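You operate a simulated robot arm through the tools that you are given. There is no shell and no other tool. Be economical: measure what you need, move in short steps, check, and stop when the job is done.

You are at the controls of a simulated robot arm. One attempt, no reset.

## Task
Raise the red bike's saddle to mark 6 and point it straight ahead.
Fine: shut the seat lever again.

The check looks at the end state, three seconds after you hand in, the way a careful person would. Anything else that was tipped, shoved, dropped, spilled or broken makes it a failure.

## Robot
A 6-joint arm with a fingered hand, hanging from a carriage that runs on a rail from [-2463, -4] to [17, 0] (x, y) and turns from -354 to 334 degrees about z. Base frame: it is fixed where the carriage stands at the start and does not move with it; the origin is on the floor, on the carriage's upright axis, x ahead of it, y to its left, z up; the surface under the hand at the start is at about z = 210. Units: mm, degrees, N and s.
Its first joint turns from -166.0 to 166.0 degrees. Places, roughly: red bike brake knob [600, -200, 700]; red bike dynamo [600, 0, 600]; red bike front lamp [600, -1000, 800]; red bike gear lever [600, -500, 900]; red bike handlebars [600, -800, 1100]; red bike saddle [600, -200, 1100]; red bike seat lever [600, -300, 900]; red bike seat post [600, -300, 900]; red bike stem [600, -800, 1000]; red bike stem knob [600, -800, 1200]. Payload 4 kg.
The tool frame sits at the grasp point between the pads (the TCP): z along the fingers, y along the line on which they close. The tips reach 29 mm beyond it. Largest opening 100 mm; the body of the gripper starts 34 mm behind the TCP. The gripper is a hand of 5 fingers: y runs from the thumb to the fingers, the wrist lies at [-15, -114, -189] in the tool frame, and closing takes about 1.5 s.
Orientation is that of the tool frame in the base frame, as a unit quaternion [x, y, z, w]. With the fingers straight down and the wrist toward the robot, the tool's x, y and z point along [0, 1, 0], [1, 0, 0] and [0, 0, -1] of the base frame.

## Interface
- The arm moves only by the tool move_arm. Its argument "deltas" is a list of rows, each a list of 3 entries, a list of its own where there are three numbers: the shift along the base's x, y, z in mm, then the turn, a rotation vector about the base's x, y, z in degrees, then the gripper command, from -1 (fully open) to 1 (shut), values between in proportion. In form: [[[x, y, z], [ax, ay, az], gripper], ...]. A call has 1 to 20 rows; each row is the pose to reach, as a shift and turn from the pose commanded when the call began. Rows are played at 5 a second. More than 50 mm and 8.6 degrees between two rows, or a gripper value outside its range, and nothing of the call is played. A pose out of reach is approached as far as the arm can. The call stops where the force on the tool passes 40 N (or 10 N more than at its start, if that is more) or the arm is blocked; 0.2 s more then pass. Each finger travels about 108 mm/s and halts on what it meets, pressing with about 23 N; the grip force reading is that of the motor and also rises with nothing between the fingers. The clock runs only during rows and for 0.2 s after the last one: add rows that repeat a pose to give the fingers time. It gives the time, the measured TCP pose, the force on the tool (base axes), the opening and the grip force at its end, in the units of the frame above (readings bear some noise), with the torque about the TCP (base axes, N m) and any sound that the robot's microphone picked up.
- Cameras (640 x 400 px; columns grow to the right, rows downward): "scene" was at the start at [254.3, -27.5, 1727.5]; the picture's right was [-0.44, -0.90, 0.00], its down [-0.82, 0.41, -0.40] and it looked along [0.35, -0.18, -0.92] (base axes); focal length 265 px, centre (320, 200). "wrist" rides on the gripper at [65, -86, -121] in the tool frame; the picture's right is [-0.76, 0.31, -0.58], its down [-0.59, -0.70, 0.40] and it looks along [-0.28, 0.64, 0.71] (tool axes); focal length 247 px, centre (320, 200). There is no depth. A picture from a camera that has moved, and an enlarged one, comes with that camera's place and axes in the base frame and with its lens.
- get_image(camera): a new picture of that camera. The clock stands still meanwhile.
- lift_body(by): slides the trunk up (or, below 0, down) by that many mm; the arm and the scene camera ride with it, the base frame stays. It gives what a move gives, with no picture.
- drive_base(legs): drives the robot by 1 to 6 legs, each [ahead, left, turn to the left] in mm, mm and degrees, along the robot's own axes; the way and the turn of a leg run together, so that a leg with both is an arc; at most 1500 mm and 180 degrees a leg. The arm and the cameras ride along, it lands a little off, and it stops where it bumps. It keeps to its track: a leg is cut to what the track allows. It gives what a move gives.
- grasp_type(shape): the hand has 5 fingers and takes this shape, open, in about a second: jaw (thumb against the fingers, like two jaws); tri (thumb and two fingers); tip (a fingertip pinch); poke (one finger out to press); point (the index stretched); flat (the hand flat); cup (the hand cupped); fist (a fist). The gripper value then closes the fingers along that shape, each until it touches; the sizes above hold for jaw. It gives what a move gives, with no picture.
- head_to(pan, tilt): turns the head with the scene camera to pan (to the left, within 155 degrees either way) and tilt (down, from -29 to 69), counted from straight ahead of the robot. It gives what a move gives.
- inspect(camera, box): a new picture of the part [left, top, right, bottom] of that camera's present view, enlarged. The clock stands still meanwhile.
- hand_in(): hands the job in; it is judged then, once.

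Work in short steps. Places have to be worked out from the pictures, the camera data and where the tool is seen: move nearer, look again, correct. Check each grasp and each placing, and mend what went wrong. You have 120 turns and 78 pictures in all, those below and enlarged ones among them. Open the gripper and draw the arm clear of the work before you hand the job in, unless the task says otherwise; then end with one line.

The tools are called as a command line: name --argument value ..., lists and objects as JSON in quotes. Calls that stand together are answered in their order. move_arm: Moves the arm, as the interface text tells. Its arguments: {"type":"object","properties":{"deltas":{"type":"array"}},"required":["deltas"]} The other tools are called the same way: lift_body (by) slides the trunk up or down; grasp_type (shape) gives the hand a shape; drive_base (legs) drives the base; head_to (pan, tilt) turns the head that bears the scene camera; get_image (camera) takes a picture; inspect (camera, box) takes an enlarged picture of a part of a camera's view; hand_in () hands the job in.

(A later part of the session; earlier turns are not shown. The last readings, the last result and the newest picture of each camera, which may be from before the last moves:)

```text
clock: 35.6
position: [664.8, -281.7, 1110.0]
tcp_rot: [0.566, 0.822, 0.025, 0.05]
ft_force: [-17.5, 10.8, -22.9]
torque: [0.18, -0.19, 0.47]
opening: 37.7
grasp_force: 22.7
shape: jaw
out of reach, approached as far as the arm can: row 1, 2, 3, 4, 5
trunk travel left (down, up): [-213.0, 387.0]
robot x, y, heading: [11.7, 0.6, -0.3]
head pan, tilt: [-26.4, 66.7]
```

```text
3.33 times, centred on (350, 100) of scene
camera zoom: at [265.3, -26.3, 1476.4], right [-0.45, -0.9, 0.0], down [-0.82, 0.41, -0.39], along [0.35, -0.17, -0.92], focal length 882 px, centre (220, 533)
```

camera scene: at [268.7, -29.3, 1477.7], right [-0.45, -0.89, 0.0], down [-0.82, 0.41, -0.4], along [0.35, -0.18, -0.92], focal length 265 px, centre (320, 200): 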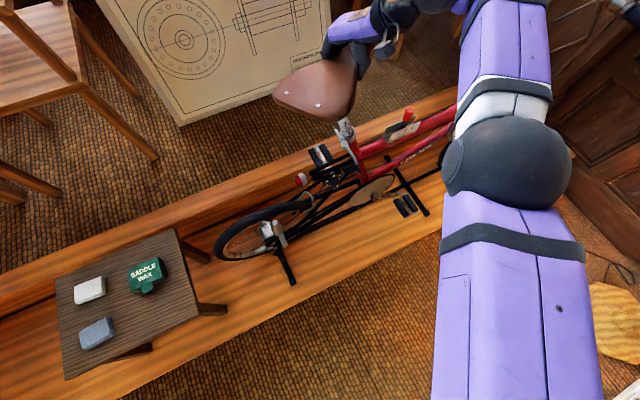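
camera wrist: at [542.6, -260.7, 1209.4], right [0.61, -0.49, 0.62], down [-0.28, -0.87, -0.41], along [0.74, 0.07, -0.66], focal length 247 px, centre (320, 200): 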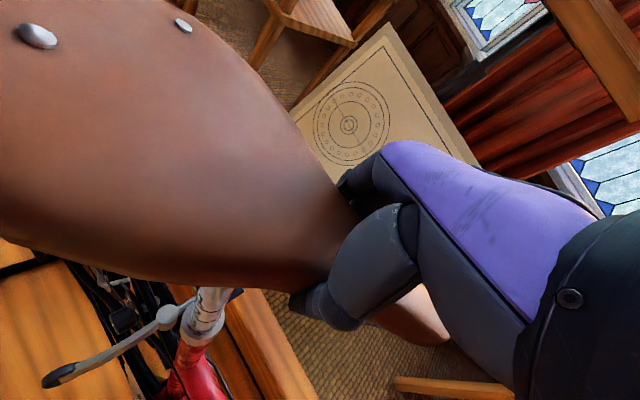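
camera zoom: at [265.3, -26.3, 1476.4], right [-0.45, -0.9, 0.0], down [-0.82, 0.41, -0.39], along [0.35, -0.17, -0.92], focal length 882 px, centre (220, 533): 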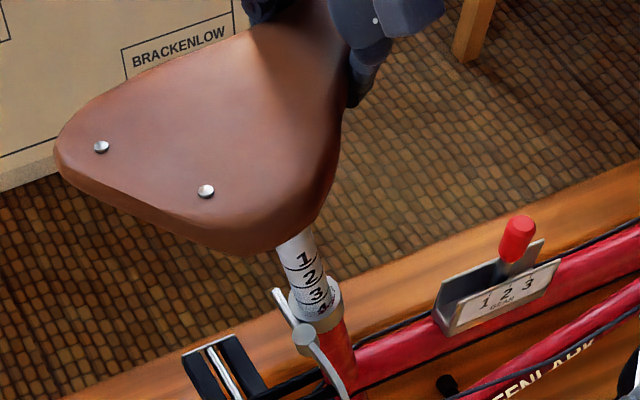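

The arm is too folded at this trunk height to follow (it drifted to [665,-282,1110]). I release, check that the saddle stays up, and raise the trunk so the hand comes straight up off it.

move_arm --deltas '[[[0, 0, 0], [0, 0, 0], 0], [[0, 0, 0], [0, 0, 0], -1], [[0, 0, 0], [0, 0, 0], -1], [[0, 0, 0], [0, 0, 0], -1], [[0, 0, 0], [0, 0, 0], -1]]'

lift_body --by 130

get_image --camera "scene"

get_image --camera "wrist"

```text
clock: 36.8
position: [668.4, -283.6, 1114.3]
tcp_rot: [0.566, 0.822, 0.026, 0.055]
ft_force: [-0.9, 0.1, 0.3]
torque: [0.0, -0.02, 0.0]
opening: 99.8
grasp_force: 0.0
shape: jaw
trunk travel left (down, up): [-213.0, 387.0]
robot x, y, heading: [15.0, 0.1, -0.0]
head pan, tilt: [-26.4, 66.7]
```

```text
clock: 38.3
position: [668.4, -283.9, 1242.6]
tcp_rot: [0.567, 0.822, 0.025, 0.053]
ft_force: [0.4, 0.9, -0.9]
torque: [0.01, 0.0, 0.01]
opening: 99.8
grasp_force: 0.1
shape: jaw
trunk travel left (down, up): [-343.0, 257.0]
robot x, y, heading: [13.2, 3.6, 0.0]
head pan, tilt: [-26.4, 66.7]
```

```text
38 pictures are left
camera scene: at [268.3, -28.0, 1607.4], right [-0.45, -0.9, 0.0], down [-0.82, 0.41, -0.4], along [0.35, -0.18, -0.92], focal length 265 px, centre (320, 200)
```

scene: 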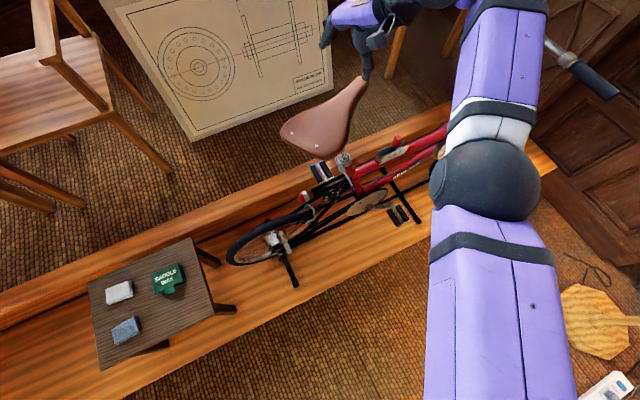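

```text
37 pictures are left
camera wrist: at [550.9, -250.5, 1351.8], right [0.48, -0.59, 0.65], down [-0.4, -0.81, -0.43], along [0.78, -0.05, -0.62], focal length 247 px, centre (320, 200)
```

wrist: 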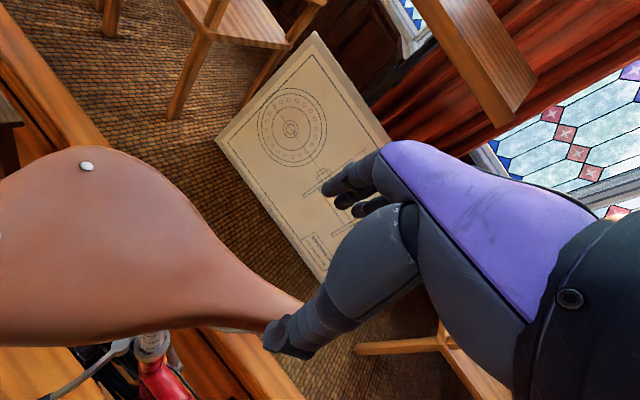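

inspect --camera "scene" --box '[270, 60, 430, 180]'

```text
3.33 times, centred on (350, 120) of scene
camera zoom: at [268.3, -28.0, 1607.4], right [-0.45, -0.9, 0.0], down [-0.82, 0.41, -0.4], along [0.35, -0.18, -0.92], focal length 882 px, centre (220, 467)
```

zoom: 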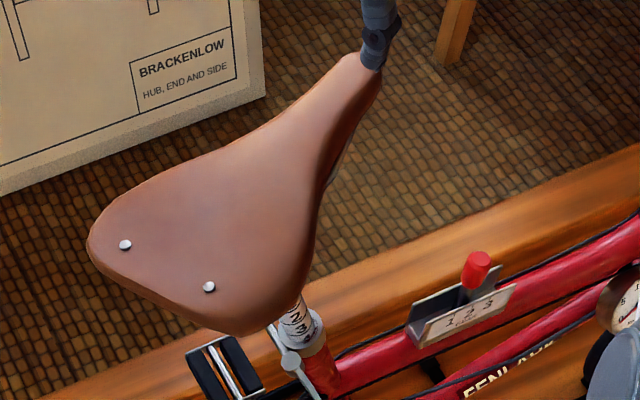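

The saddle holds its height on its own (about mark 3), heading about 29°. With the trunk higher, I realign the hand over the waist at about [645,-267].

move_arm --deltas '[[[-5, 4, -20], [0, 2.2, 2.7], -1], [[-12, 9, -40], [0, 4.4, 5.4], -1], [[-23, 17, -60], [0, 6.6, 8], -1], [[-23, 17, -72], [0, 6.6, 8], -1], [[-23, 17, -72], [0, 6.6, 8], -1]]'

inspect --camera "scene" --box '[270, 40, 430, 160]'

```text
clock: 39.5
position: [646.8, -267.5, 1170.4]
tcp_rot: [0.508, 0.861, -0.004, 0.005]
ft_force: [0.4, 0.4, -0.8]
torque: [0.01, 0.04, 0.03]
opening: 99.8
grasp_force: 0.2
shape: jaw
out of reach, approached as far as the arm can: row 3, 4
trunk travel left (down, up): [-343.0, 257.0]
robot x, y, heading: [13.5, -4.1, -0.1]
head pan, tilt: [-26.4, 66.7]
```

```text
3.33 times, centred on (350, 100) of scene
camera zoom: at [268.3, -28.0, 1607.5], right [-0.45, -0.9, 0.0], down [-0.82, 0.41, -0.4], along [0.35, -0.18, -0.92], focal length 882 px, centre (220, 533)
```

zoom: 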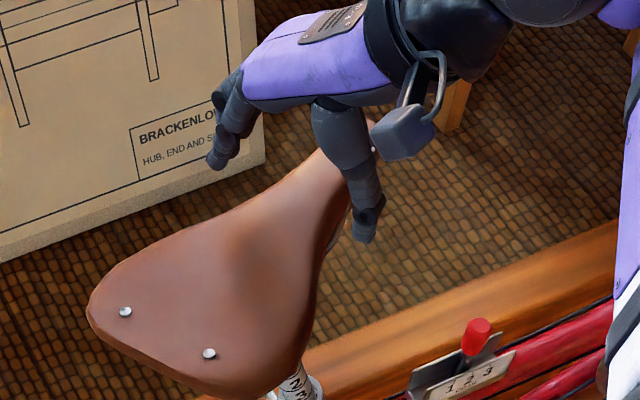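

It straddles the saddle well. I raise the trunk 60 mm more for folding margin, then descend and check before gripping.

lift_body --by 60

move_arm --deltas '[[[0, 0, -30], [0, 0, 0], -1], [[0, 0, -60], [0, 0, 0], -1], [[0, 0, -85], [0, 0, 0], -1], [[0, 0, -105], [0, 0, 0], -1], [[0, 0, -115], [0, 0, 0], -1], [[0, 0, -115], [0, 0, 0], -1]]'

get_image --camera "wrist"

```text
clock: 40.5
position: [646.0, -269.4, 1231.0]
tcp_rot: [0.509, 0.861, -0.005, 0.004]
ft_force: [0.4, -2.0, 0.4]
torque: [0.0, 0.0, 0.01]
opening: 99.8
grasp_force: 0.0
shape: jaw
trunk travel left (down, up): [-403.0, 197.0]
robot x, y, heading: [12.4, 2.1, 0.1]
head pan, tilt: [-26.4, 66.7]
```

```text
clock: 41.9
position: [648.2, -269.7, 1116.2]
tcp_rot: [0.508, 0.861, -0.003, 0.005]
ft_force: [3.1, -0.8, 1.6]
torque: [0.05, -0.08, -0.14]
opening: 99.9
grasp_force: 0.0
shape: jaw
trunk travel left (down, up): [-403.0, 197.0]
robot x, y, heading: [14.6, 3.3, -0.0]
head pan, tilt: [-26.4, 66.7]
```

```text
34 pictures are left
camera wrist: at [539.9, -252.1, 1236.6], right [0.63, -0.51, 0.59], down [-0.33, -0.86, -0.39], along [0.7, 0.05, -0.71], focal length 247 px, centre (320, 200)
```

wrist: 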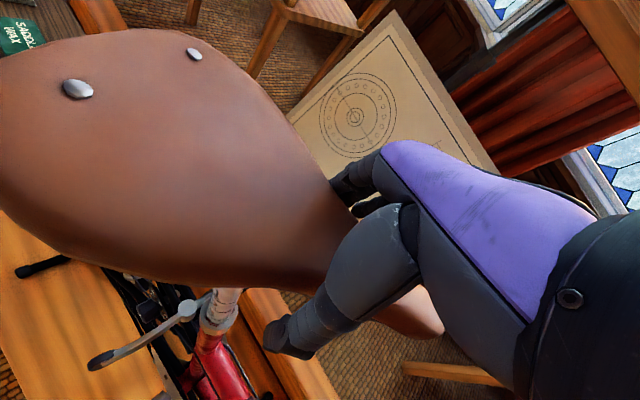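

Positioned well. I go 7 mm deeper and close.

move_arm --deltas '[[[2, 1, -7], [0, 0, 0], -1], [[2, 1, -7], [0, 0, 0], -0.3], [[2, 1, -7], [0, 0, 0], 0.3], [[2, 1, -7], [0, 0, 0], 1], [[2, 1, -7], [0, 0, 0], 1], [[2, 1, -7], [0, 0, 0], 1], [[2, 1, -7], [0, 0, 0], 1]]'

move_arm --deltas '[[[0, 2, 6], [0, 0, 0], 1], [[0, 4.5, 14], [0, 0, 0], 1], [[0, 6.5, 20], [0, 0, 0], 1], [[0, 6.5, 20], [0, 0, 0], 1]]'

```text
clock: 43.5
position: [649.3, -269.3, 1108.2]
tcp_rot: [0.508, 0.861, -0.004, 0.005]
ft_force: [4.5, -5.6, -5.2]
torque: [0.11, -0.17, -0.25]
opening: 66.4
grasp_force: 22.9
shape: jaw
trunk travel left (down, up): [-403.0, 197.0]
robot x, y, heading: [15.7, -0.7, -0.3]
head pan, tilt: [-26.4, 66.7]
```

```text
clock: 44.5
position: [649.4, -263.2, 1127.9]
tcp_rot: [0.508, 0.861, -0.004, 0.005]
ft_force: [7.5, -8.0, -15.5]
torque: [0.05, -0.16, -0.29]
opening: 66.3
grasp_force: 22.7
shape: jaw
trunk travel left (down, up): [-403.0, 197.0]
robot x, y, heading: [14.6, 1.2, -0.2]
head pan, tilt: [-26.4, 66.7]
```

The saddle is following the lift. Now I turn 9° back about the post axis as a pivot test.

move_arm --deltas '[[[-2, -1.5, 0.5], [0, -0.9, -2.9], 1], [[-4, -3, 1], [0, -1.8, -5.7], 1], [[-6.1, -4.6, 1.6], [0, -2.7, -8.6], 1], [[-6.1, -4.6, 1.6], [0, -2.7, -8.6], 1]]'

inspect --camera "scene" --box '[270, 60, 430, 180]'

```text
clock: 45.5
position: [644.4, -265.7, 1130.5]
tcp_rot: [0.572, 0.82, 0.008, 0.026]
ft_force: [7.4, -1.0, -16.7]
torque: [0.02, -0.02, -0.07]
opening: 66.3
grasp_force: 23.7
shape: jaw
trunk travel left (down, up): [-403.0, 197.0]
robot x, y, heading: [13.9, -0.6, 0.3]
head pan, tilt: [-26.4, 66.7]
```

```text
3.33 times, centred on (350, 120) of scene
camera zoom: at [268.2, -27.8, 1667.4], right [-0.45, -0.9, 0.0], down [-0.82, 0.41, -0.4], along [0.35, -0.18, -0.92], focal length 882 px, centre (220, 467)
```

zoom: 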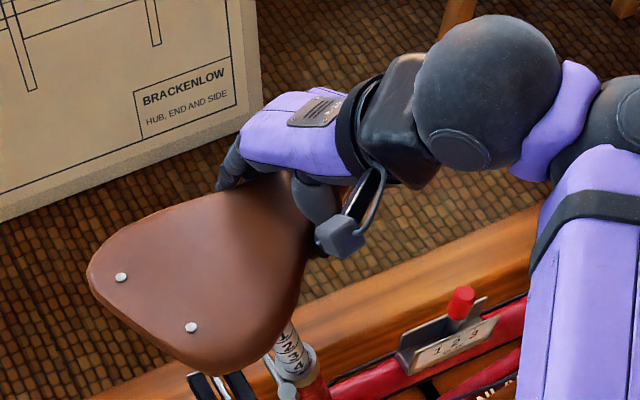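

The saddle turns with the hand at low force; by the rivets it now points about 22° off. I continue with 18° more and 25 mm of lift.

move_arm --deltas '[[[-2.1, 0, 4.4], [0, -0.9, -2.9], 1], [[-4.2, -0.1, 8.9], [0, -1.8, -5.7], 1], [[-6.4, -0.2, 13.3], [0, -2.7, -8.6], 1], [[-8.7, -0.1, 17.7], [0, -3.6, -11.4], 1], [[-11, 0.3, 22], [0, -4.5, -14.3], 1], [[-13.4, 0.6, 26.1], [0, -5.4, -17.2], 1], [[-13.4, 0.6, 26.1], [0, -5.4, -17.2], 1]]'

inspect --camera "scene" --box '[270, 60, 430, 180]'

get_image --camera "wrist"

```text
clock: 47.1
position: [628.7, -264.6, 1157.4]
tcp_rot: [0.687, 0.723, 0.031, 0.065]
ft_force: [5.6, 1.2, -16.5]
torque: [-0.03, -0.37, 0.04]
opening: 65.2
grasp_force: 22.9
shape: jaw
trunk travel left (down, up): [-403.0, 197.0]
robot x, y, heading: [17.5, -0.9, -0.1]
head pan, tilt: [-26.4, 66.7]
```

```text
3.33 times, centred on (350, 120) of scene
camera zoom: at [268.0, -27.7, 1667.4], right [-0.45, -0.9, 0.0], down [-0.82, 0.41, -0.4], along [0.35, -0.18, -0.92], focal length 882 px, centre (220, 467)
```

zoom: 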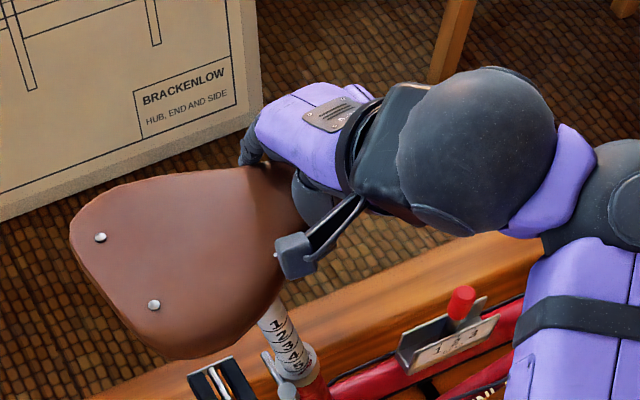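

```text
31 pictures are left
camera wrist: at [523.3, -199.1, 1262.4], right [0.26, -0.71, 0.65], down [-0.61, -0.64, -0.46], along [0.74, -0.28, -0.61], focal length 247 px, centre (320, 200)
```

wrist: 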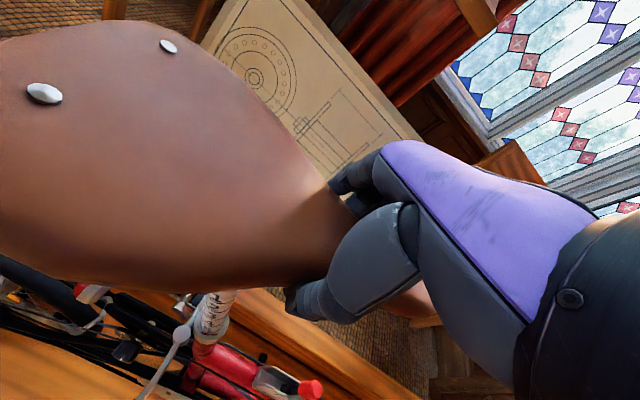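

Marks 1–5 are in view. I enlarge the collar for the reading.

inspect --camera "scene" --box '[316, 125, 372, 167]'

inspect --camera "wrist" --box '[150, 270, 270, 360]'

```text
9.52 times, centred on (344, 146) of scene
camera zoom: at [268.0, -27.7, 1667.4], right [-0.45, -0.9, 0.0], down [-0.82, 0.41, -0.4], along [0.35, -0.18, -0.92], focal length 2521 px, centre (91, 714)
```

zoom: 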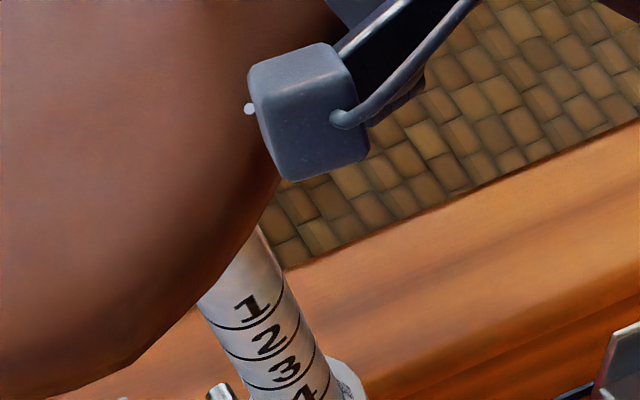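

```text
4.44 times, centred on (210, 315) of wrist
camera zoom: at [523.3, -199.1, 1262.4], right [0.26, -0.71, 0.65], down [-0.61, -0.64, -0.46], along [0.74, -0.28, -0.61], focal length 1098 px, centre (809, -311)
```

zoom: 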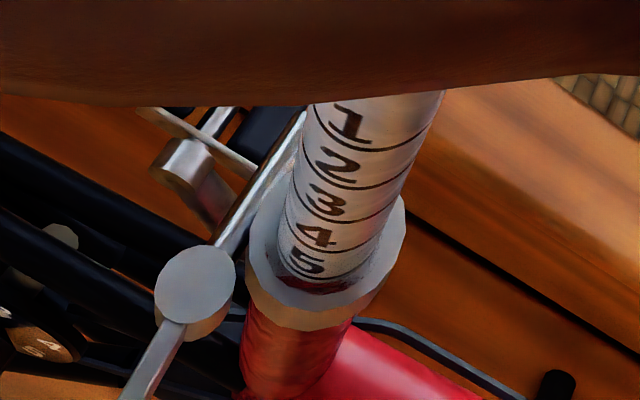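

The spacing is about 25 mm and line 5 sits about 12 mm above the collar, so about 13 mm remains. I lift 12 mm and turn 5° more, then release for a clean measurement.

move_arm --deltas '[[[-2, 1, 4], [0, -0.8, -2.4], 1], [[-4, 2.2, 8], [0, -1.5, -4.8], 1], [[-4, 2.9, 11.8], [0, -1.5, -4.8], 1], [[-4, 2.9, 11.8], [0, -1.5, -4.8], 1]]'

inspect --camera "wrist" --box '[150, 270, 270, 360]'

```text
clock: 48.1
position: [624.6, -261.2, 1167.1]
tcp_rot: [0.716, 0.694, 0.038, 0.074]
ft_force: [2.4, 0.6, -18.2]
torque: [-0.05, -0.35, 0.12]
opening: 64.3
grasp_force: 23.6
shape: jaw
trunk travel left (down, up): [-403.0, 197.0]
robot x, y, heading: [14.8, 2.8, -0.1]
head pan, tilt: [-26.4, 66.7]
```

```text
4.44 times, centred on (210, 315) of wrist
camera zoom: at [522.9, -187.1, 1271.2], right [0.19, -0.73, 0.66], down [-0.65, -0.59, -0.47], along [0.73, -0.34, -0.59], focal length 1098 px, centre (809, -311)
```

zoom: 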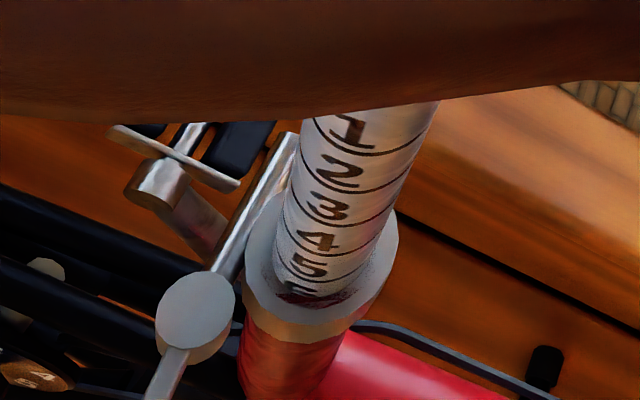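

The top of "6" is just emerging, and each line lies beneath its numeral. I lift 11 mm more and look again.

move_arm --deltas '[[[0, 1.8, 5.7], [0, 0, 0], 1], [[0, 3.4, 10.7], [0, 0, 0], 1], [[0, 3.4, 10.7], [0, 0, 0], 1]]'

inspect --camera "wrist" --box '[165, 290, 265, 365]'

```text
clock: 48.9
position: [624.9, -258.7, 1177.7]
tcp_rot: [0.716, 0.693, 0.037, 0.075]
ft_force: [3.8, 2.5, -17.0]
torque: [-0.03, -0.36, 0.13]
opening: 64.4
grasp_force: 23.4
shape: jaw
trunk travel left (down, up): [-403.0, 197.0]
robot x, y, heading: [16.1, 0.1, 0.0]
head pan, tilt: [-26.4, 66.7]
```

```text
5.33 times, centred on (215, 328) of wrist
camera zoom: at [522.6, -183.7, 1282.3], right [0.19, -0.73, 0.66], down [-0.65, -0.59, -0.48], along [0.73, -0.34, -0.59], focal length 1317 px, centre (880, -480)
```

zoom: 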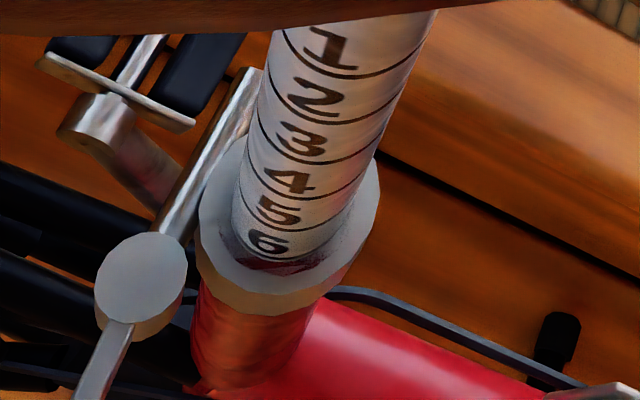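

"6" is fully out, with its line about at the collar. I release, rise clear, and measure height and heading from clean views.

move_arm --deltas '[[[0, 0, 0], [0, 0, 0], 0], [[0, 0, 0], [0, 0, 0], -1], [[0, 0, 0], [0, 0, 0], -1], [[0, 0, 0], [0, 0, 0], -1]]'

lift_body --by 110

move_arm --deltas '[[[-45, -10, 10], [0, 0, 0], -1], [[-90, -20, 20], [0, 0, 0], -1], [[-135, -30, 20], [0, 0, 0], -1], [[-180, -40, 20], [0, 0, 0], -1], [[-225, -50, 10], [0, 0, 0], -1], [[-225, -50, 10], [0, 0, 0], -1]]'

get_image --camera "scene"

inspect --camera "scene" --box '[260, 100, 420, 220]'

```text
clock: 49.9
position: [626.0, -260.3, 1180.0]
tcp_rot: [0.716, 0.693, 0.037, 0.076]
ft_force: [0.2, 0.2, 0.2]
torque: [0.02, 0.0, -0.05]
opening: 99.6
grasp_force: 0.1
shape: jaw
trunk travel left (down, up): [-403.0, 197.0]
robot x, y, heading: [15.1, 2.0, -0.2]
head pan, tilt: [-26.4, 66.7]
```

```text
clock: 51.4
position: [625.5, -259.5, 1289.5]
tcp_rot: [0.716, 0.693, 0.038, 0.075]
ft_force: [0.4, -1.1, 0.5]
torque: [0.01, 0.05, -0.02]
opening: 99.8
grasp_force: 0.0
shape: jaw
trunk travel left (down, up): [-513.0, 87.0]
robot x, y, heading: [15.9, -0.2, -0.1]
head pan, tilt: [-26.4, 66.7]
```

```text
clock: 52.8
position: [502.7, -329.7, 1199.6]
tcp_rot: [0.716, 0.693, 0.038, 0.077]
ft_force: [0.1, 0.2, -0.3]
torque: [0.01, -0.01, -0.01]
opening: 99.9
grasp_force: 0.1
shape: jaw
out of reach, approached as far as the arm can: row 1, 2, 3, 4, 5, 6
trunk travel left (down, up): [-513.0, 87.0]
robot x, y, heading: [16.3, 1.7, -0.0]
head pan, tilt: [-26.4, 66.7]
```

```text
26 pictures are left
camera scene: at [268.3, -28.0, 1777.5], right [-0.45, -0.9, 0.0], down [-0.82, 0.41, -0.4], along [0.35, -0.18, -0.92], focal length 265 px, centre (320, 200)
```

scene: 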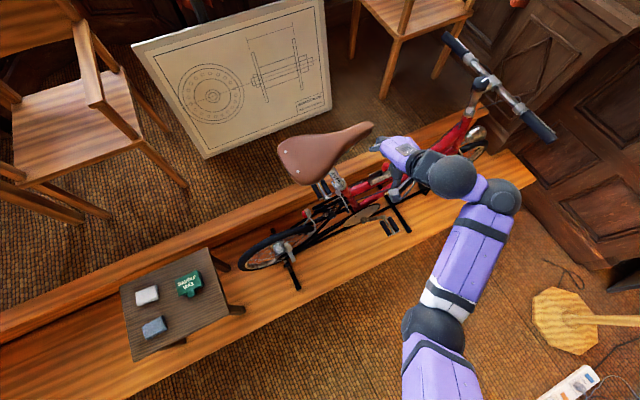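

```text
3.33 times, centred on (340, 160) of scene
camera zoom: at [268.3, -28.0, 1777.5], right [-0.45, -0.9, 0.0], down [-0.82, 0.41, -0.4], along [0.35, -0.18, -0.92], focal length 882 px, centre (253, 333)
```

zoom: 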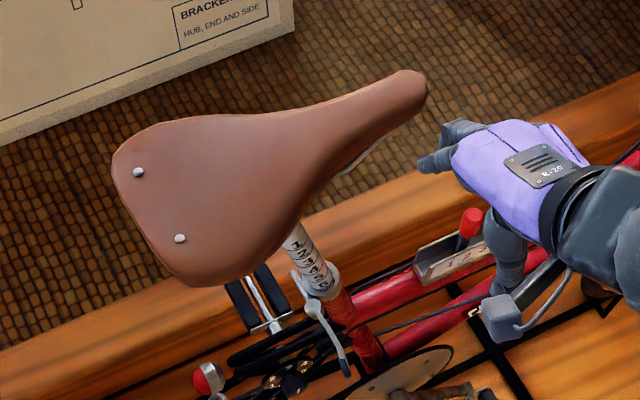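

Heading by the rivets and the nose is still about 4° towards +x; everything else looks untouched. Before correcting, I get a level view of the collar with the wrist camera.

move_arm --deltas '[[[-20, 0, -30], [0, -7, 0], -1], [[-40, 0, -60], [0, -14, 0], -1], [[-60, 0, -90], [0, -21, 0], -1], [[-80, 0, -120], [0, -28, 0], -1], [[-100, 0, -145], [0, -36, 0], -1], [[-100, 0, -170], [0, -36, 0], -1], [[-100, 0, -170], [0, -36, 0], -1]]'

lift_body --by -110

get_image --camera "wrist"

```text
clock: 54.4
position: [402.8, -335.7, 1029.5]
tcp_rot: [0.668, 0.637, 0.258, 0.286]
ft_force: [-0.7, -0.6, -0.2]
torque: [-0.03, 0.0, 0.04]
opening: 99.9
grasp_force: 0.0
shape: jaw
trunk travel left (down, up): [-513.0, 87.0]
robot x, y, heading: [17.8, 1.1, -0.3]
head pan, tilt: [-26.4, 66.7]
```

```text
clock: 55.8
position: [403.9, -335.0, 920.8]
tcp_rot: [0.669, 0.636, 0.258, 0.285]
ft_force: [-0.4, -0.5, 0.2]
torque: [0.0, 0.0, 0.0]
opening: 99.7
grasp_force: 0.0
shape: jaw
trunk travel left (down, up): [-403.0, 197.0]
robot x, y, heading: [19.9, 1.4, 0.3]
head pan, tilt: [-26.4, 66.7]
```

```text
24 pictures are left
camera wrist: at [260.8, -260.8, 943.6], right [-0.24, -0.73, 0.64], down [-0.25, -0.59, -0.77], along [0.94, -0.34, -0.04], focal length 247 px, centre (320, 200)
```

wrist: 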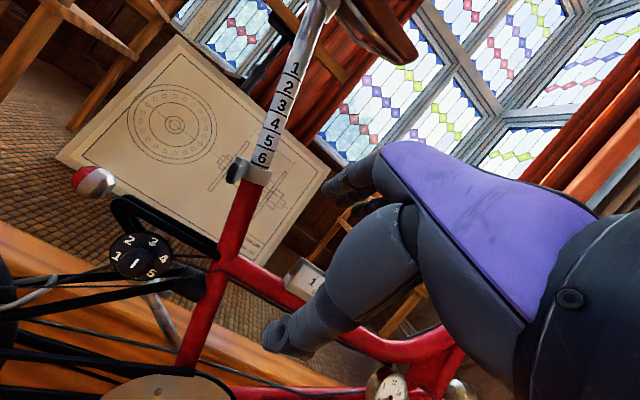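

inspect --camera "wrist" --box '[220, 130, 300, 190]'

inspect --camera "wrist" --box '[220, 30, 380, 150]'

```text
6.67 times, centred on (260, 160) of wrist
camera zoom: at [260.8, -260.8, 943.6], right [-0.24, -0.73, 0.64], down [-0.25, -0.59, -0.77], along [0.94, -0.34, -0.04], focal length 1646 px, centre (720, 467)
```

zoom: 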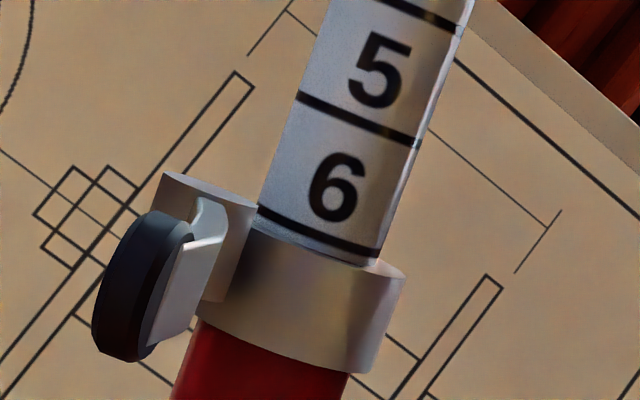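

```text
3.33 times, centred on (300, 90) of wrist
camera zoom: at [260.8, -260.8, 943.6], right [-0.24, -0.73, 0.64], down [-0.25, -0.59, -0.77], along [0.94, -0.34, -0.04], focal length 823 px, centre (387, 567)
```

zoom: 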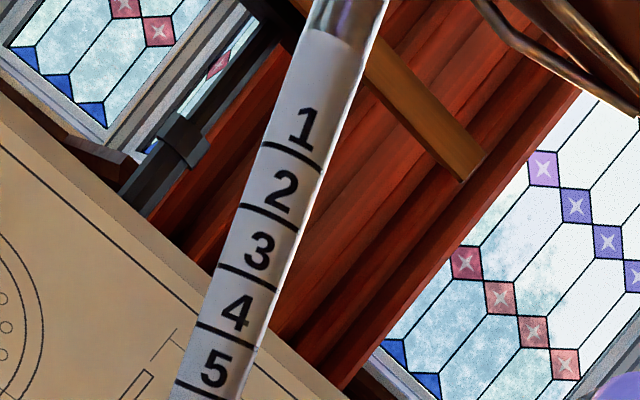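

Line 6 is just above the collar, about 2 mm too high, so the level view gives both corrections: 2 mm down and 4° of turn. I go back over the saddle at height with the trunk at its top.

lift_body --by 195

move_arm --deltas '[[[0, 0, 40], [0, 0, 0], -1], [[20, 0, 75], [0, 7, 0], -1], [[40, 0, 105], [0, 14, 0], -1], [[60, 0, 130], [0, 21, 0], -1], [[80, 3, 155], [0, 28, 0], -1], [[100, 5, 175], [0, 36, 0], -1], [[130, 22, 185], [0, 36, 0], -1], [[162, 40, 185], [0, 36, 0], -1], [[192, 57, 185], [0, 36, 0], -1], [[222, 75, 185], [0, 36, 0], -1], [[222, 75, 185], [0, 36, 0], -1]]'

inspect --camera "scene" --box '[240, 90, 440, 215]'

```text
clock: 57.9
position: [403.6, -335.1, 1115.1]
tcp_rot: [0.67, 0.636, 0.257, 0.286]
ft_force: [-0.3, 0.1, -0.3]
torque: [0.0, 0.01, -0.01]
opening: 100.0
grasp_force: 0.0
shape: jaw
trunk travel left (down, up): [-598.0, 2.0]
robot x, y, heading: [10.9, -3.0, -0.4]
head pan, tilt: [-26.4, 66.7]
```

```text
clock: 60.3
position: [627.5, -261.2, 1299.8]
tcp_rot: [0.716, 0.693, 0.037, 0.075]
ft_force: [0.1, -0.9, 0.1]
torque: [-0.05, 0.0, 0.03]
opening: 99.8
grasp_force: 0.1
shape: jaw
trunk travel left (down, up): [-598.0, 2.0]
robot x, y, heading: [13.1, 3.5, -0.3]
head pan, tilt: [-26.4, 66.7]
```

```text
3.20 times, centred on (340, 152) of scene
camera zoom: at [268.3, -28.0, 1862.5], right [-0.45, -0.9, 0.0], down [-0.82, 0.41, -0.4], along [0.35, -0.18, -0.92], focal length 847 px, centre (256, 352)
```

zoom: 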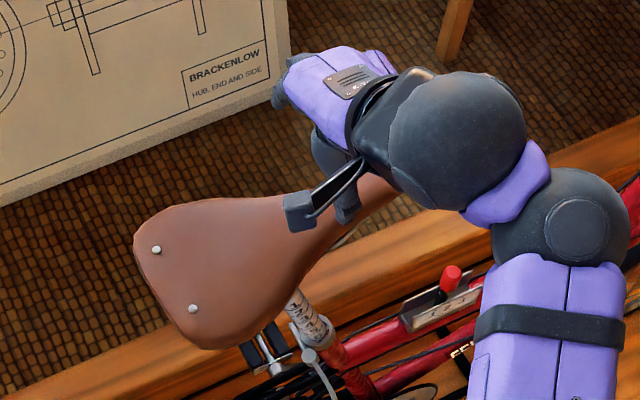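

Back over the same grip spot. I descend with the trunk to 1178 and close.

lift_body --by -121

move_arm --deltas '[[[0, 0, 0], [0, 0, 0], -0.3], [[0, 0, 0], [0, 0, 0], 0.3], [[0, 0, 0], [0, 0, 0], 1], [[0, 0, 0], [0, 0, 0], 1], [[0, 0, 0], [0, 0, 0], 1], [[0, 0, 0], [0, 0, 0], 1]]'

```text
clock: 61.8
position: [627.8, -261.5, 1180.5]
tcp_rot: [0.716, 0.693, 0.037, 0.075]
ft_force: [0.8, -0.1, -0.1]
torque: [0.03, 0.0, -0.03]
opening: 99.9
grasp_force: 0.0
shape: jaw
trunk travel left (down, up): [-477.0, 123.0]
robot x, y, heading: [13.4, 0.5, -0.2]
head pan, tilt: [-26.4, 66.7]
```

```text
clock: 63.2
position: [627.4, -261.3, 1179.4]
tcp_rot: [0.715, 0.693, 0.038, 0.077]
ft_force: [8.6, -6.4, -2.0]
torque: [-0.02, -0.03, -0.16]
opening: 47.6
grasp_force: 23.2
shape: jaw
trunk travel left (down, up): [-477.0, 123.0]
robot x, y, heading: [13.4, 1.2, -0.2]
head pan, tilt: [-26.4, 66.7]
```

Gripped (48 mm). I turn 4.5° about the post axis and lower 2.5 mm along it.

move_arm --deltas '[[[-2, -0.8, -1], [0, -0.7, -2.1], 1], [[-3.9, -1.6, -2.1], [0, -1.35, -4.3], 1], [[-3.9, -1.6, -2.1], [0, -1.35, -4.3], 1], [[-3.9, -1.6, -2.1], [0, -1.35, -4.3], 1]]'

move_arm --deltas '[[[0, 0, 0], [0, 0, 0], 0.2], [[0, 0, 0], [0, 0, 0], -1], [[0, 0, 0], [0, 0, 0], -1], [[0, 0, 0], [0, 0, 0], -1], [[0, 0, 0], [0, 0, 0], -1]]'

lift_body --by 121

move_arm --deltas '[[[-30, -18, 0], [0, 0, 0], -1], [[-60, -35, 0], [0, 0, 0], -1], [[-92, -53, 0], [0, 0, 0], -1], [[-122, -70, -10], [0, 0, 0], -1], [[-142, -73, -40], [0, -8, 0], -1], [[-162, -75, -65], [0, -15, 0], -1], [[-182, -75, -90], [0, -22, 0], -1], [[-202, -75, -120], [0, -29, 0], -1], [[-220, -75, -150], [0, -34, 0], -1], [[-220, -75, -185], [0, -34, 0], -1], [[-220, -75, -185], [0, -34, 0], -1]]'

inspect --camera "scene" --box '[240, 90, 440, 215]'

```text
clock: 64.2
position: [623.4, -261.9, 1178.1]
tcp_rot: [0.741, 0.665, 0.043, 0.086]
ft_force: [6.1, -1.0, 3.7]
torque: [-0.03, -0.03, -0.04]
opening: 47.5
grasp_force: 22.9
shape: jaw
trunk travel left (down, up): [-477.0, 123.0]
robot x, y, heading: [14.5, -0.9, -0.1]
head pan, tilt: [-26.4, 66.7]
```

```text
clock: 65.4
position: [622.4, -263.4, 1177.4]
tcp_rot: [0.74, 0.666, 0.042, 0.084]
ft_force: [1.3, -0.4, 0.2]
torque: [-0.03, -0.02, 0.0]
opening: 100.0
grasp_force: 0.1
shape: jaw
trunk travel left (down, up): [-477.0, 123.0]
robot x, y, heading: [15.0, 2.0, 0.2]
head pan, tilt: [-26.4, 66.7]
```

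```text
clock: 66.9
position: [622.1, -261.9, 1298.4]
tcp_rot: [0.741, 0.665, 0.043, 0.085]
ft_force: [0.1, 0.2, -0.3]
torque: [0.0, -0.03, 0.01]
opening: 99.7
grasp_force: 0.0
shape: jaw
trunk travel left (down, up): [-598.0, 2.0]
robot x, y, heading: [14.1, -1.1, -0.1]
head pan, tilt: [-26.4, 66.7]
```

```text
clock: 69.3
position: [402.8, -335.5, 1113.4]
tcp_rot: [0.696, 0.611, 0.257, 0.276]
ft_force: [1.0, 0.1, 0.0]
torque: [-0.01, -0.03, -0.02]
opening: 99.9
grasp_force: 0.1
shape: jaw
trunk travel left (down, up): [-598.0, 2.0]
robot x, y, heading: [14.5, -5.7, 0.1]
head pan, tilt: [-26.4, 66.7]
```

```text
3.20 times, centred on (340, 152) of scene
camera zoom: at [268.3, -28.0, 1862.5], right [-0.45, -0.9, 0.0], down [-0.82, 0.41, -0.4], along [0.35, -0.18, -0.92], focal length 847 px, centre (256, 352)
```

zoom: 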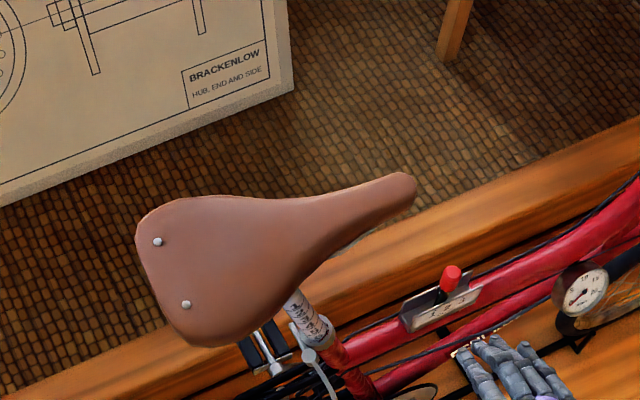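

By both the rivets and the nose, the saddle is now within about 1° of straight. I lower the trunk for the level view of the collar, and take a full scene to compare with the frame's line.

get_image --camera "scene"

lift_body --by -195

inspect --camera "wrist" --box '[200, 100, 320, 190]'

```text
19 pictures are left
camera scene: at [268.3, -28.0, 1862.5], right [-0.45, -0.9, 0.0], down [-0.82, 0.41, -0.4], along [0.35, -0.18, -0.92], focal length 265 px, centre (320, 200)
```

scene: 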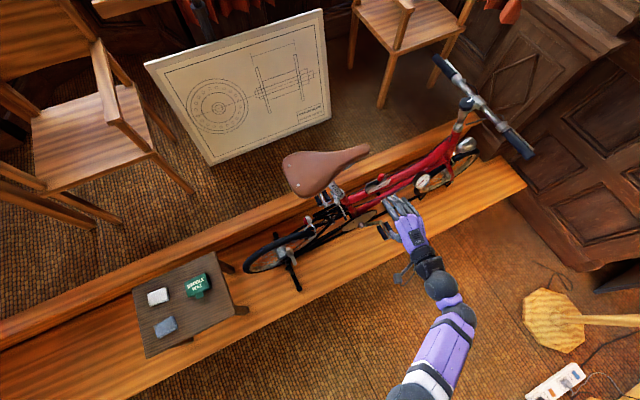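

```text
clock: 71.5
position: [402.6, -335.1, 919.5]
tcp_rot: [0.696, 0.611, 0.258, 0.275]
ft_force: [0.0, 0.0, -0.9]
torque: [0.0, 0.02, -0.01]
opening: 99.9
grasp_force: 0.1
shape: jaw
trunk travel left (down, up): [-403.0, 197.0]
robot x, y, heading: [14.6, 0.4, -0.0]
head pan, tilt: [-26.4, 66.7]
```

```text
4.44 times, centred on (260, 145) of wrist
camera zoom: at [265.6, -253.2, 947.6], right [-0.27, -0.74, 0.61], down [-0.29, -0.54, -0.79], along [0.92, -0.39, -0.07], focal length 1098 px, centre (587, 444)
```

zoom: 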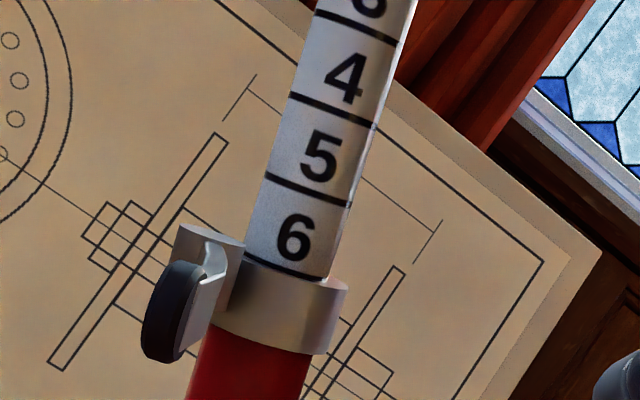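

Line 6 now sits right at the collar edge, so the height is done. Next I shut the lever: I set poke and bring the fist to the rear (+y) side of the open lever, clear of it.

grasp_type --shape "poke"

move_arm --deltas '[[[5, 40, -10], [0, 0, 0], -1], [[10, 80, -25], [0, 0, 0], -1], [[20, 120, -35], [0, 0, 0], -1], [[40, 160, -35], [0, 0, 0], -1], [[75, 180, -35], [0, 0, 0], -1], [[112, 180, -35], [0, 0, 0], -1], [[112, 180, -35], [0, 0, 0], -1]]'

inspect --camera "scene" --box '[260, 90, 420, 210]'

get_image --camera "wrist"

```text
clock: 72.3
position: [403.4, -335.4, 918.6]
tcp_rot: [0.696, 0.612, 0.258, 0.275]
ft_force: [-0.5, 0.2, 0.0]
torque: [-0.05, -0.01, -0.02]
opening: 0.0
grasp_force: 0.0
shape: poke
trunk travel left (down, up): [-403.0, 197.0]
robot x, y, heading: [14.6, 1.6, -0.3]
head pan, tilt: [-26.4, 66.7]
```

```text
clock: 74.0
position: [513.7, -156.5, 883.5]
tcp_rot: [0.696, 0.611, 0.258, 0.276]
ft_force: [1.3, -0.5, -0.4]
torque: [0.01, 0.05, -0.03]
opening: 0.0
grasp_force: 0.0
shape: poke
trunk travel left (down, up): [-403.0, 197.0]
robot x, y, heading: [17.8, -1.0, -0.0]
head pan, tilt: [-26.4, 66.7]
```

```text
3.33 times, centred on (340, 150) of scene
camera zoom: at [268.4, -28.1, 1667.5], right [-0.45, -0.9, 0.0], down [-0.82, 0.41, -0.4], along [0.35, -0.18, -0.92], focal length 882 px, centre (253, 367)
```

zoom: 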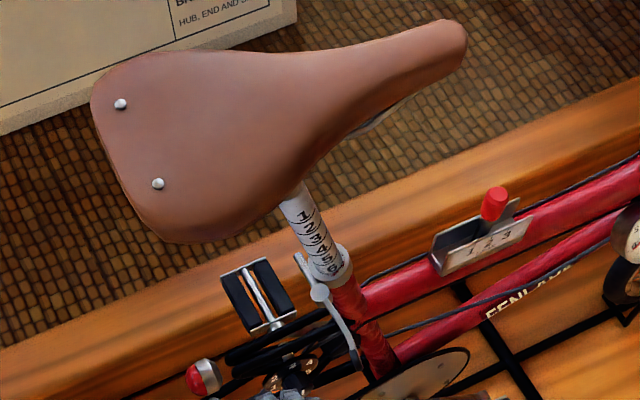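

```text
16 pictures are left
camera wrist: at [376.1, -74.7, 912.6], right [-0.27, -0.74, 0.61], down [-0.29, -0.54, -0.79], along [0.92, -0.4, -0.07], focal length 247 px, centre (320, 200)
```

wrist: 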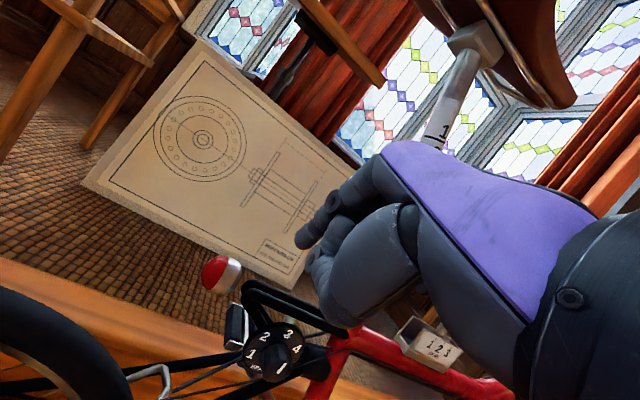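

The lever points -x with its knob near [519,-263,903]. I sweep the fist in -y at x≈514 until it contacts and pushes the lever round.

move_arm --deltas '[[[0, -15, 0], [0, 0, 0], -1], [[0, -30, 0], [0, 0, 0], -1], [[0, -40, 0], [0, 0, 0], -1], [[0, -50, 0], [0, 0, 0], -1], [[0, -60, 0], [0, 0, 0], -1], [[0, -70, 0], [0, 0, 0], -1], [[0, -80, 0], [0, 0, 0], -1]]'

inspect --camera "scene" --box '[300, 140, 420, 230]'

```text
clock: 75.5
position: [515.7, -237.7, 884.4]
tcp_rot: [0.696, 0.611, 0.259, 0.275]
ft_force: [-0.3, 0.1, 0.7]
torque: [0.02, 0.0, 0.01]
opening: 0.0
grasp_force: 0.1
shape: poke
trunk travel left (down, up): [-403.0, 197.0]
robot x, y, heading: [15.1, -0.2, -0.1]
head pan, tilt: [-26.4, 66.7]
```

```text
4.44 times, centred on (360, 185) of scene
camera zoom: at [268.3, -27.9, 1667.5], right [-0.45, -0.9, 0.0], down [-0.82, 0.41, -0.4], along [0.35, -0.18, -0.92], focal length 1177 px, centre (142, 267)
```

zoom: 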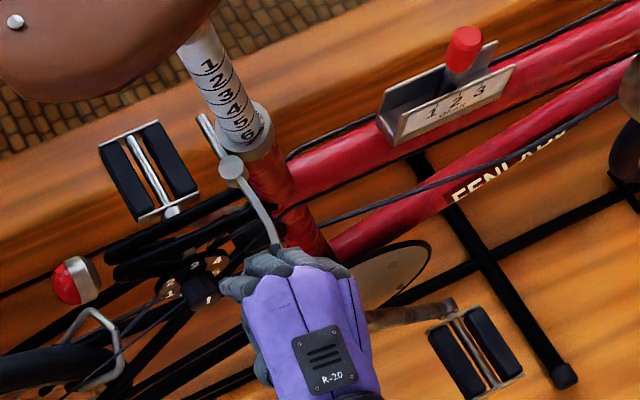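

The lever's end has passed under the curled fingers, so the downward index finger (y≈-230) will catch it. I continue in -y, curving gently.

move_arm --deltas '[[[0, -10, 0], [0, 0, 0], -1], [[0, -20, 0], [0, 0, 0], -1], [[0, -30, 1], [0, 0, 0], -1], [[0, -40, 3], [0, 0, 0], -1], [[1, -50, 6], [0, 0, 0], -1], [[3, -58, 9], [0, 0, 0], -1]]'

inspect --camera "scene" --box '[300, 140, 420, 230]'

```text
clock: 77.0
position: [518.7, -293.4, 892.7]
tcp_rot: [0.695, 0.612, 0.258, 0.275]
ft_force: [-0.7, 0.0, 0.5]
torque: [-0.01, -0.01, 0.04]
opening: 0.1
grasp_force: 0.1
shape: poke
trunk travel left (down, up): [-403.0, 197.0]
robot x, y, heading: [14.1, 0.1, -0.3]
head pan, tilt: [-26.4, 66.7]
```

```text
4.44 times, centred on (360, 185) of scene
camera zoom: at [268.3, -28.0, 1667.5], right [-0.45, -0.9, 0.0], down [-0.82, 0.41, -0.4], along [0.35, -0.18, -0.92], focal length 1177 px, centre (142, 267)
```

zoom: 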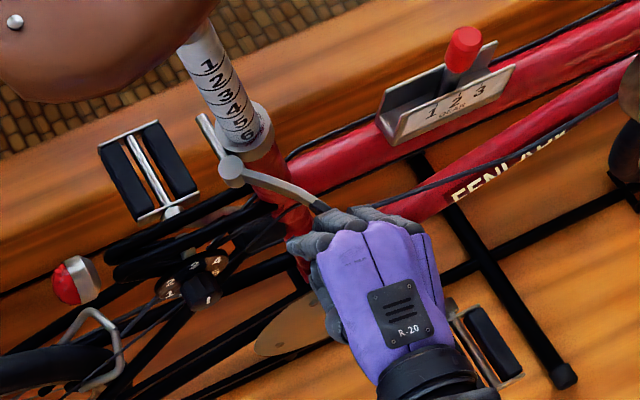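

The lever has swung about halfway shut and the post still reads 6. I slide towards the knob end, then push in +x.

move_arm --deltas '[[[-2, -10, 2], [0, 0, 0], -1], [[-2, -20, 4], [0, 0, 0], -1], [[0, -30, 6], [0, 0, 0], -1], [[5, -36, 7], [0, 0, 0], -1], [[10, -40, 8], [0, 0, 0], -1], [[15, -40, 8], [0, 0, 0], -1], [[20, -40, 8], [0, 0, 0], -1]]'

inspect --camera "scene" --box '[300, 140, 420, 230]'

```text
clock: 78.5
position: [539.0, -335.9, 900.7]
tcp_rot: [0.695, 0.612, 0.258, 0.275]
ft_force: [0.7, 0.4, -0.6]
torque: [-0.02, -0.03, 0.01]
opening: 0.1
grasp_force: 0.0
shape: poke
trunk travel left (down, up): [-403.0, 197.0]
robot x, y, heading: [14.2, -2.8, 0.1]
head pan, tilt: [-26.4, 66.7]
```

```text
4.44 times, centred on (360, 185) of scene
camera zoom: at [268.3, -28.0, 1667.5], right [-0.45, -0.9, 0.0], down [-0.82, 0.41, -0.4], along [0.35, -0.18, -0.92], focal length 1177 px, centre (142, 267)
```

zoom: 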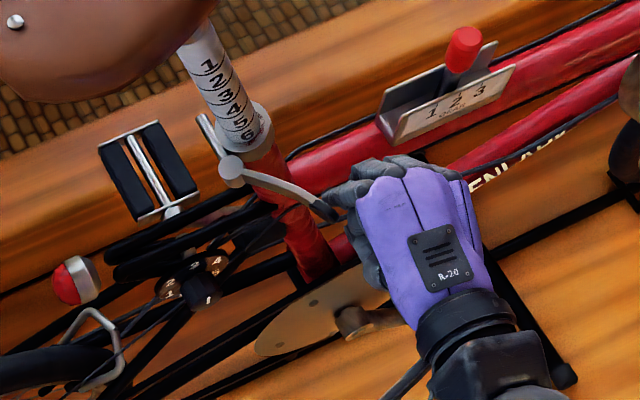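

The fingertip slid past the knob, with the lever about 45° open at knob ≈[542,-309]. I back out in -x, step +y, and come at the knob from its outer side.

move_arm --deltas '[[[-2, -8, 0], [0, 0, 0], -1], [[-30, -10, 0], [0, 0, 0], -1], [[-65, -8, -4], [0, 0, 0], -1], [[-72, 8, -8], [0, 0, 0], -1], [[-72, 24, -8], [0, 0, 0], -1], [[-72, 24, -8], [0, 0, 0], -1]]'

get_image --camera "wrist"

```text
clock: 80.0
position: [464.4, -310.0, 891.9]
tcp_rot: [0.695, 0.612, 0.259, 0.275]
ft_force: [-0.4, 0.3, -0.7]
torque: [-0.01, 0.0, 0.01]
opening: 0.1
grasp_force: 0.1
shape: poke
trunk travel left (down, up): [-403.0, 197.0]
robot x, y, heading: [15.9, 4.7, -0.2]
head pan, tilt: [-26.4, 66.7]
```

```text
12 pictures are left
camera wrist: at [327.3, -226.9, 921.0], right [-0.27, -0.74, 0.61], down [-0.29, -0.54, -0.79], along [0.92, -0.39, -0.07], focal length 247 px, centre (320, 200)
```

wrist: 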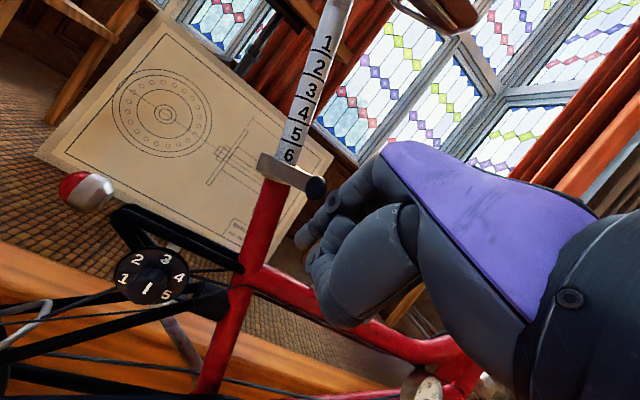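

The knob is at [545,-307,913], straight ahead of the index knuckle. I push in along the closing arc.

move_arm --deltas '[[[15, 0, 0], [0, 0, 0], -1], [[25, -1, 0], [0, 0, 0], -1], [[33, -6, 2], [0, 0, 0], -1], [[41, -12, 3], [0, 0, 0], -1], [[49, -18, 5], [0, 0, 0], -1], [[57, -22, 6], [0, 0, 0], -1], [[64, -24, 7], [0, 0, 0], -1], [[70, -24, 7], [0, 0, 0], -1], [[76, -24, 7], [0, 0, 0], -1]]'

inspect --camera "scene" --box '[300, 140, 420, 230]'

```text
clock: 82.0
position: [541.8, -333.2, 899.8]
tcp_rot: [0.695, 0.611, 0.259, 0.276]
ft_force: [0.2, -0.7, 0.0]
torque: [0.0, -0.01, -0.02]
opening: 0.1
grasp_force: 0.1
shape: poke
trunk travel left (down, up): [-403.0, 197.0]
robot x, y, heading: [16.7, 2.6, -0.3]
head pan, tilt: [-26.4, 66.7]
```

```text
4.44 times, centred on (360, 185) of scene
camera zoom: at [268.3, -28.0, 1667.5], right [-0.45, -0.9, 0.0], down [-0.82, 0.41, -0.4], along [0.35, -0.18, -0.92], focal length 1177 px, centre (142, 267)
```

zoom: 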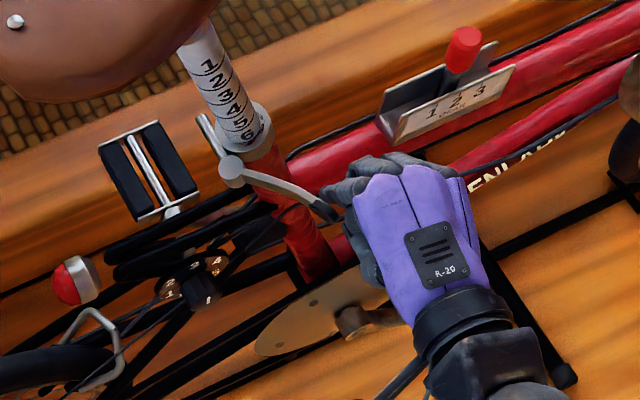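

It slid past again because my aim was about 10 mm too far in -y. I back out and re-approach with the knuckle centred a little inboard of the knob.

move_arm --deltas '[[[-2, -8, 0], [0, 0, 0], -1], [[-35, -10, 0], [0, 0, 0], -1], [[-70, -5, -4], [0, 0, 0], -1], [[-75, 15, -7], [0, 0, 0], -1], [[-75, 38, -7], [0, 0, 0], -1], [[-75, 38, -7], [0, 0, 0], -1]]'

move_arm --deltas '[[[15, 0, 0], [0, 0, 0], -1], [[24, 0, 0], [0, 0, 0], -1], [[32, -2, 1], [0, 0, 0], -1], [[40, -5, 2], [0, 0, 0], -1], [[48, -9, 3], [0, 0, 0], -1], [[55, -13, 4], [0, 0, 0], -1]]'

inspect --camera "scene" --box '[300, 140, 420, 230]'

```text
clock: 83.3
position: [468.4, -293.5, 893.2]
tcp_rot: [0.696, 0.611, 0.257, 0.276]
ft_force: [0.0, 0.4, 0.0]
torque: [0.01, -0.04, -0.02]
opening: 0.0
grasp_force: 0.1
shape: poke
trunk travel left (down, up): [-403.0, 197.0]
robot x, y, heading: [8.7, 2.5, 0.0]
head pan, tilt: [-26.4, 66.7]
```

```text
clock: 84.8
position: [521.7, -309.1, 896.2]
tcp_rot: [0.696, 0.611, 0.258, 0.275]
ft_force: [-0.6, -0.9, -0.4]
torque: [-0.01, -0.02, -0.01]
opening: 0.1
grasp_force: 0.0
shape: poke
trunk travel left (down, up): [-403.0, 197.0]
robot x, y, heading: [13.5, 1.4, 0.3]
head pan, tilt: [-26.4, 66.7]
```

```text
4.44 times, centred on (360, 185) of scene
camera zoom: at [268.2, -28.1, 1667.4], right [-0.45, -0.9, 0.0], down [-0.82, 0.41, -0.4], along [0.35, -0.18, -0.92], focal length 1177 px, centre (142, 267)
```

zoom: 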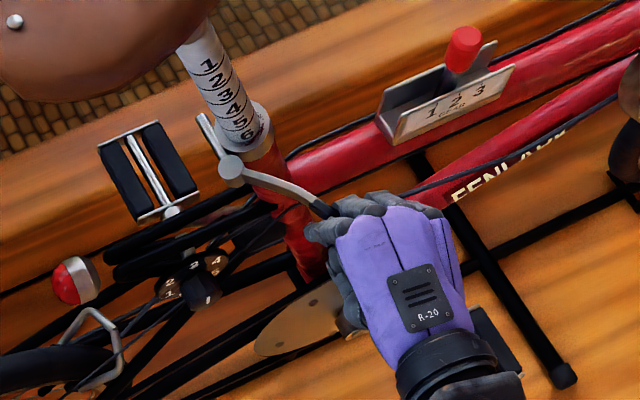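

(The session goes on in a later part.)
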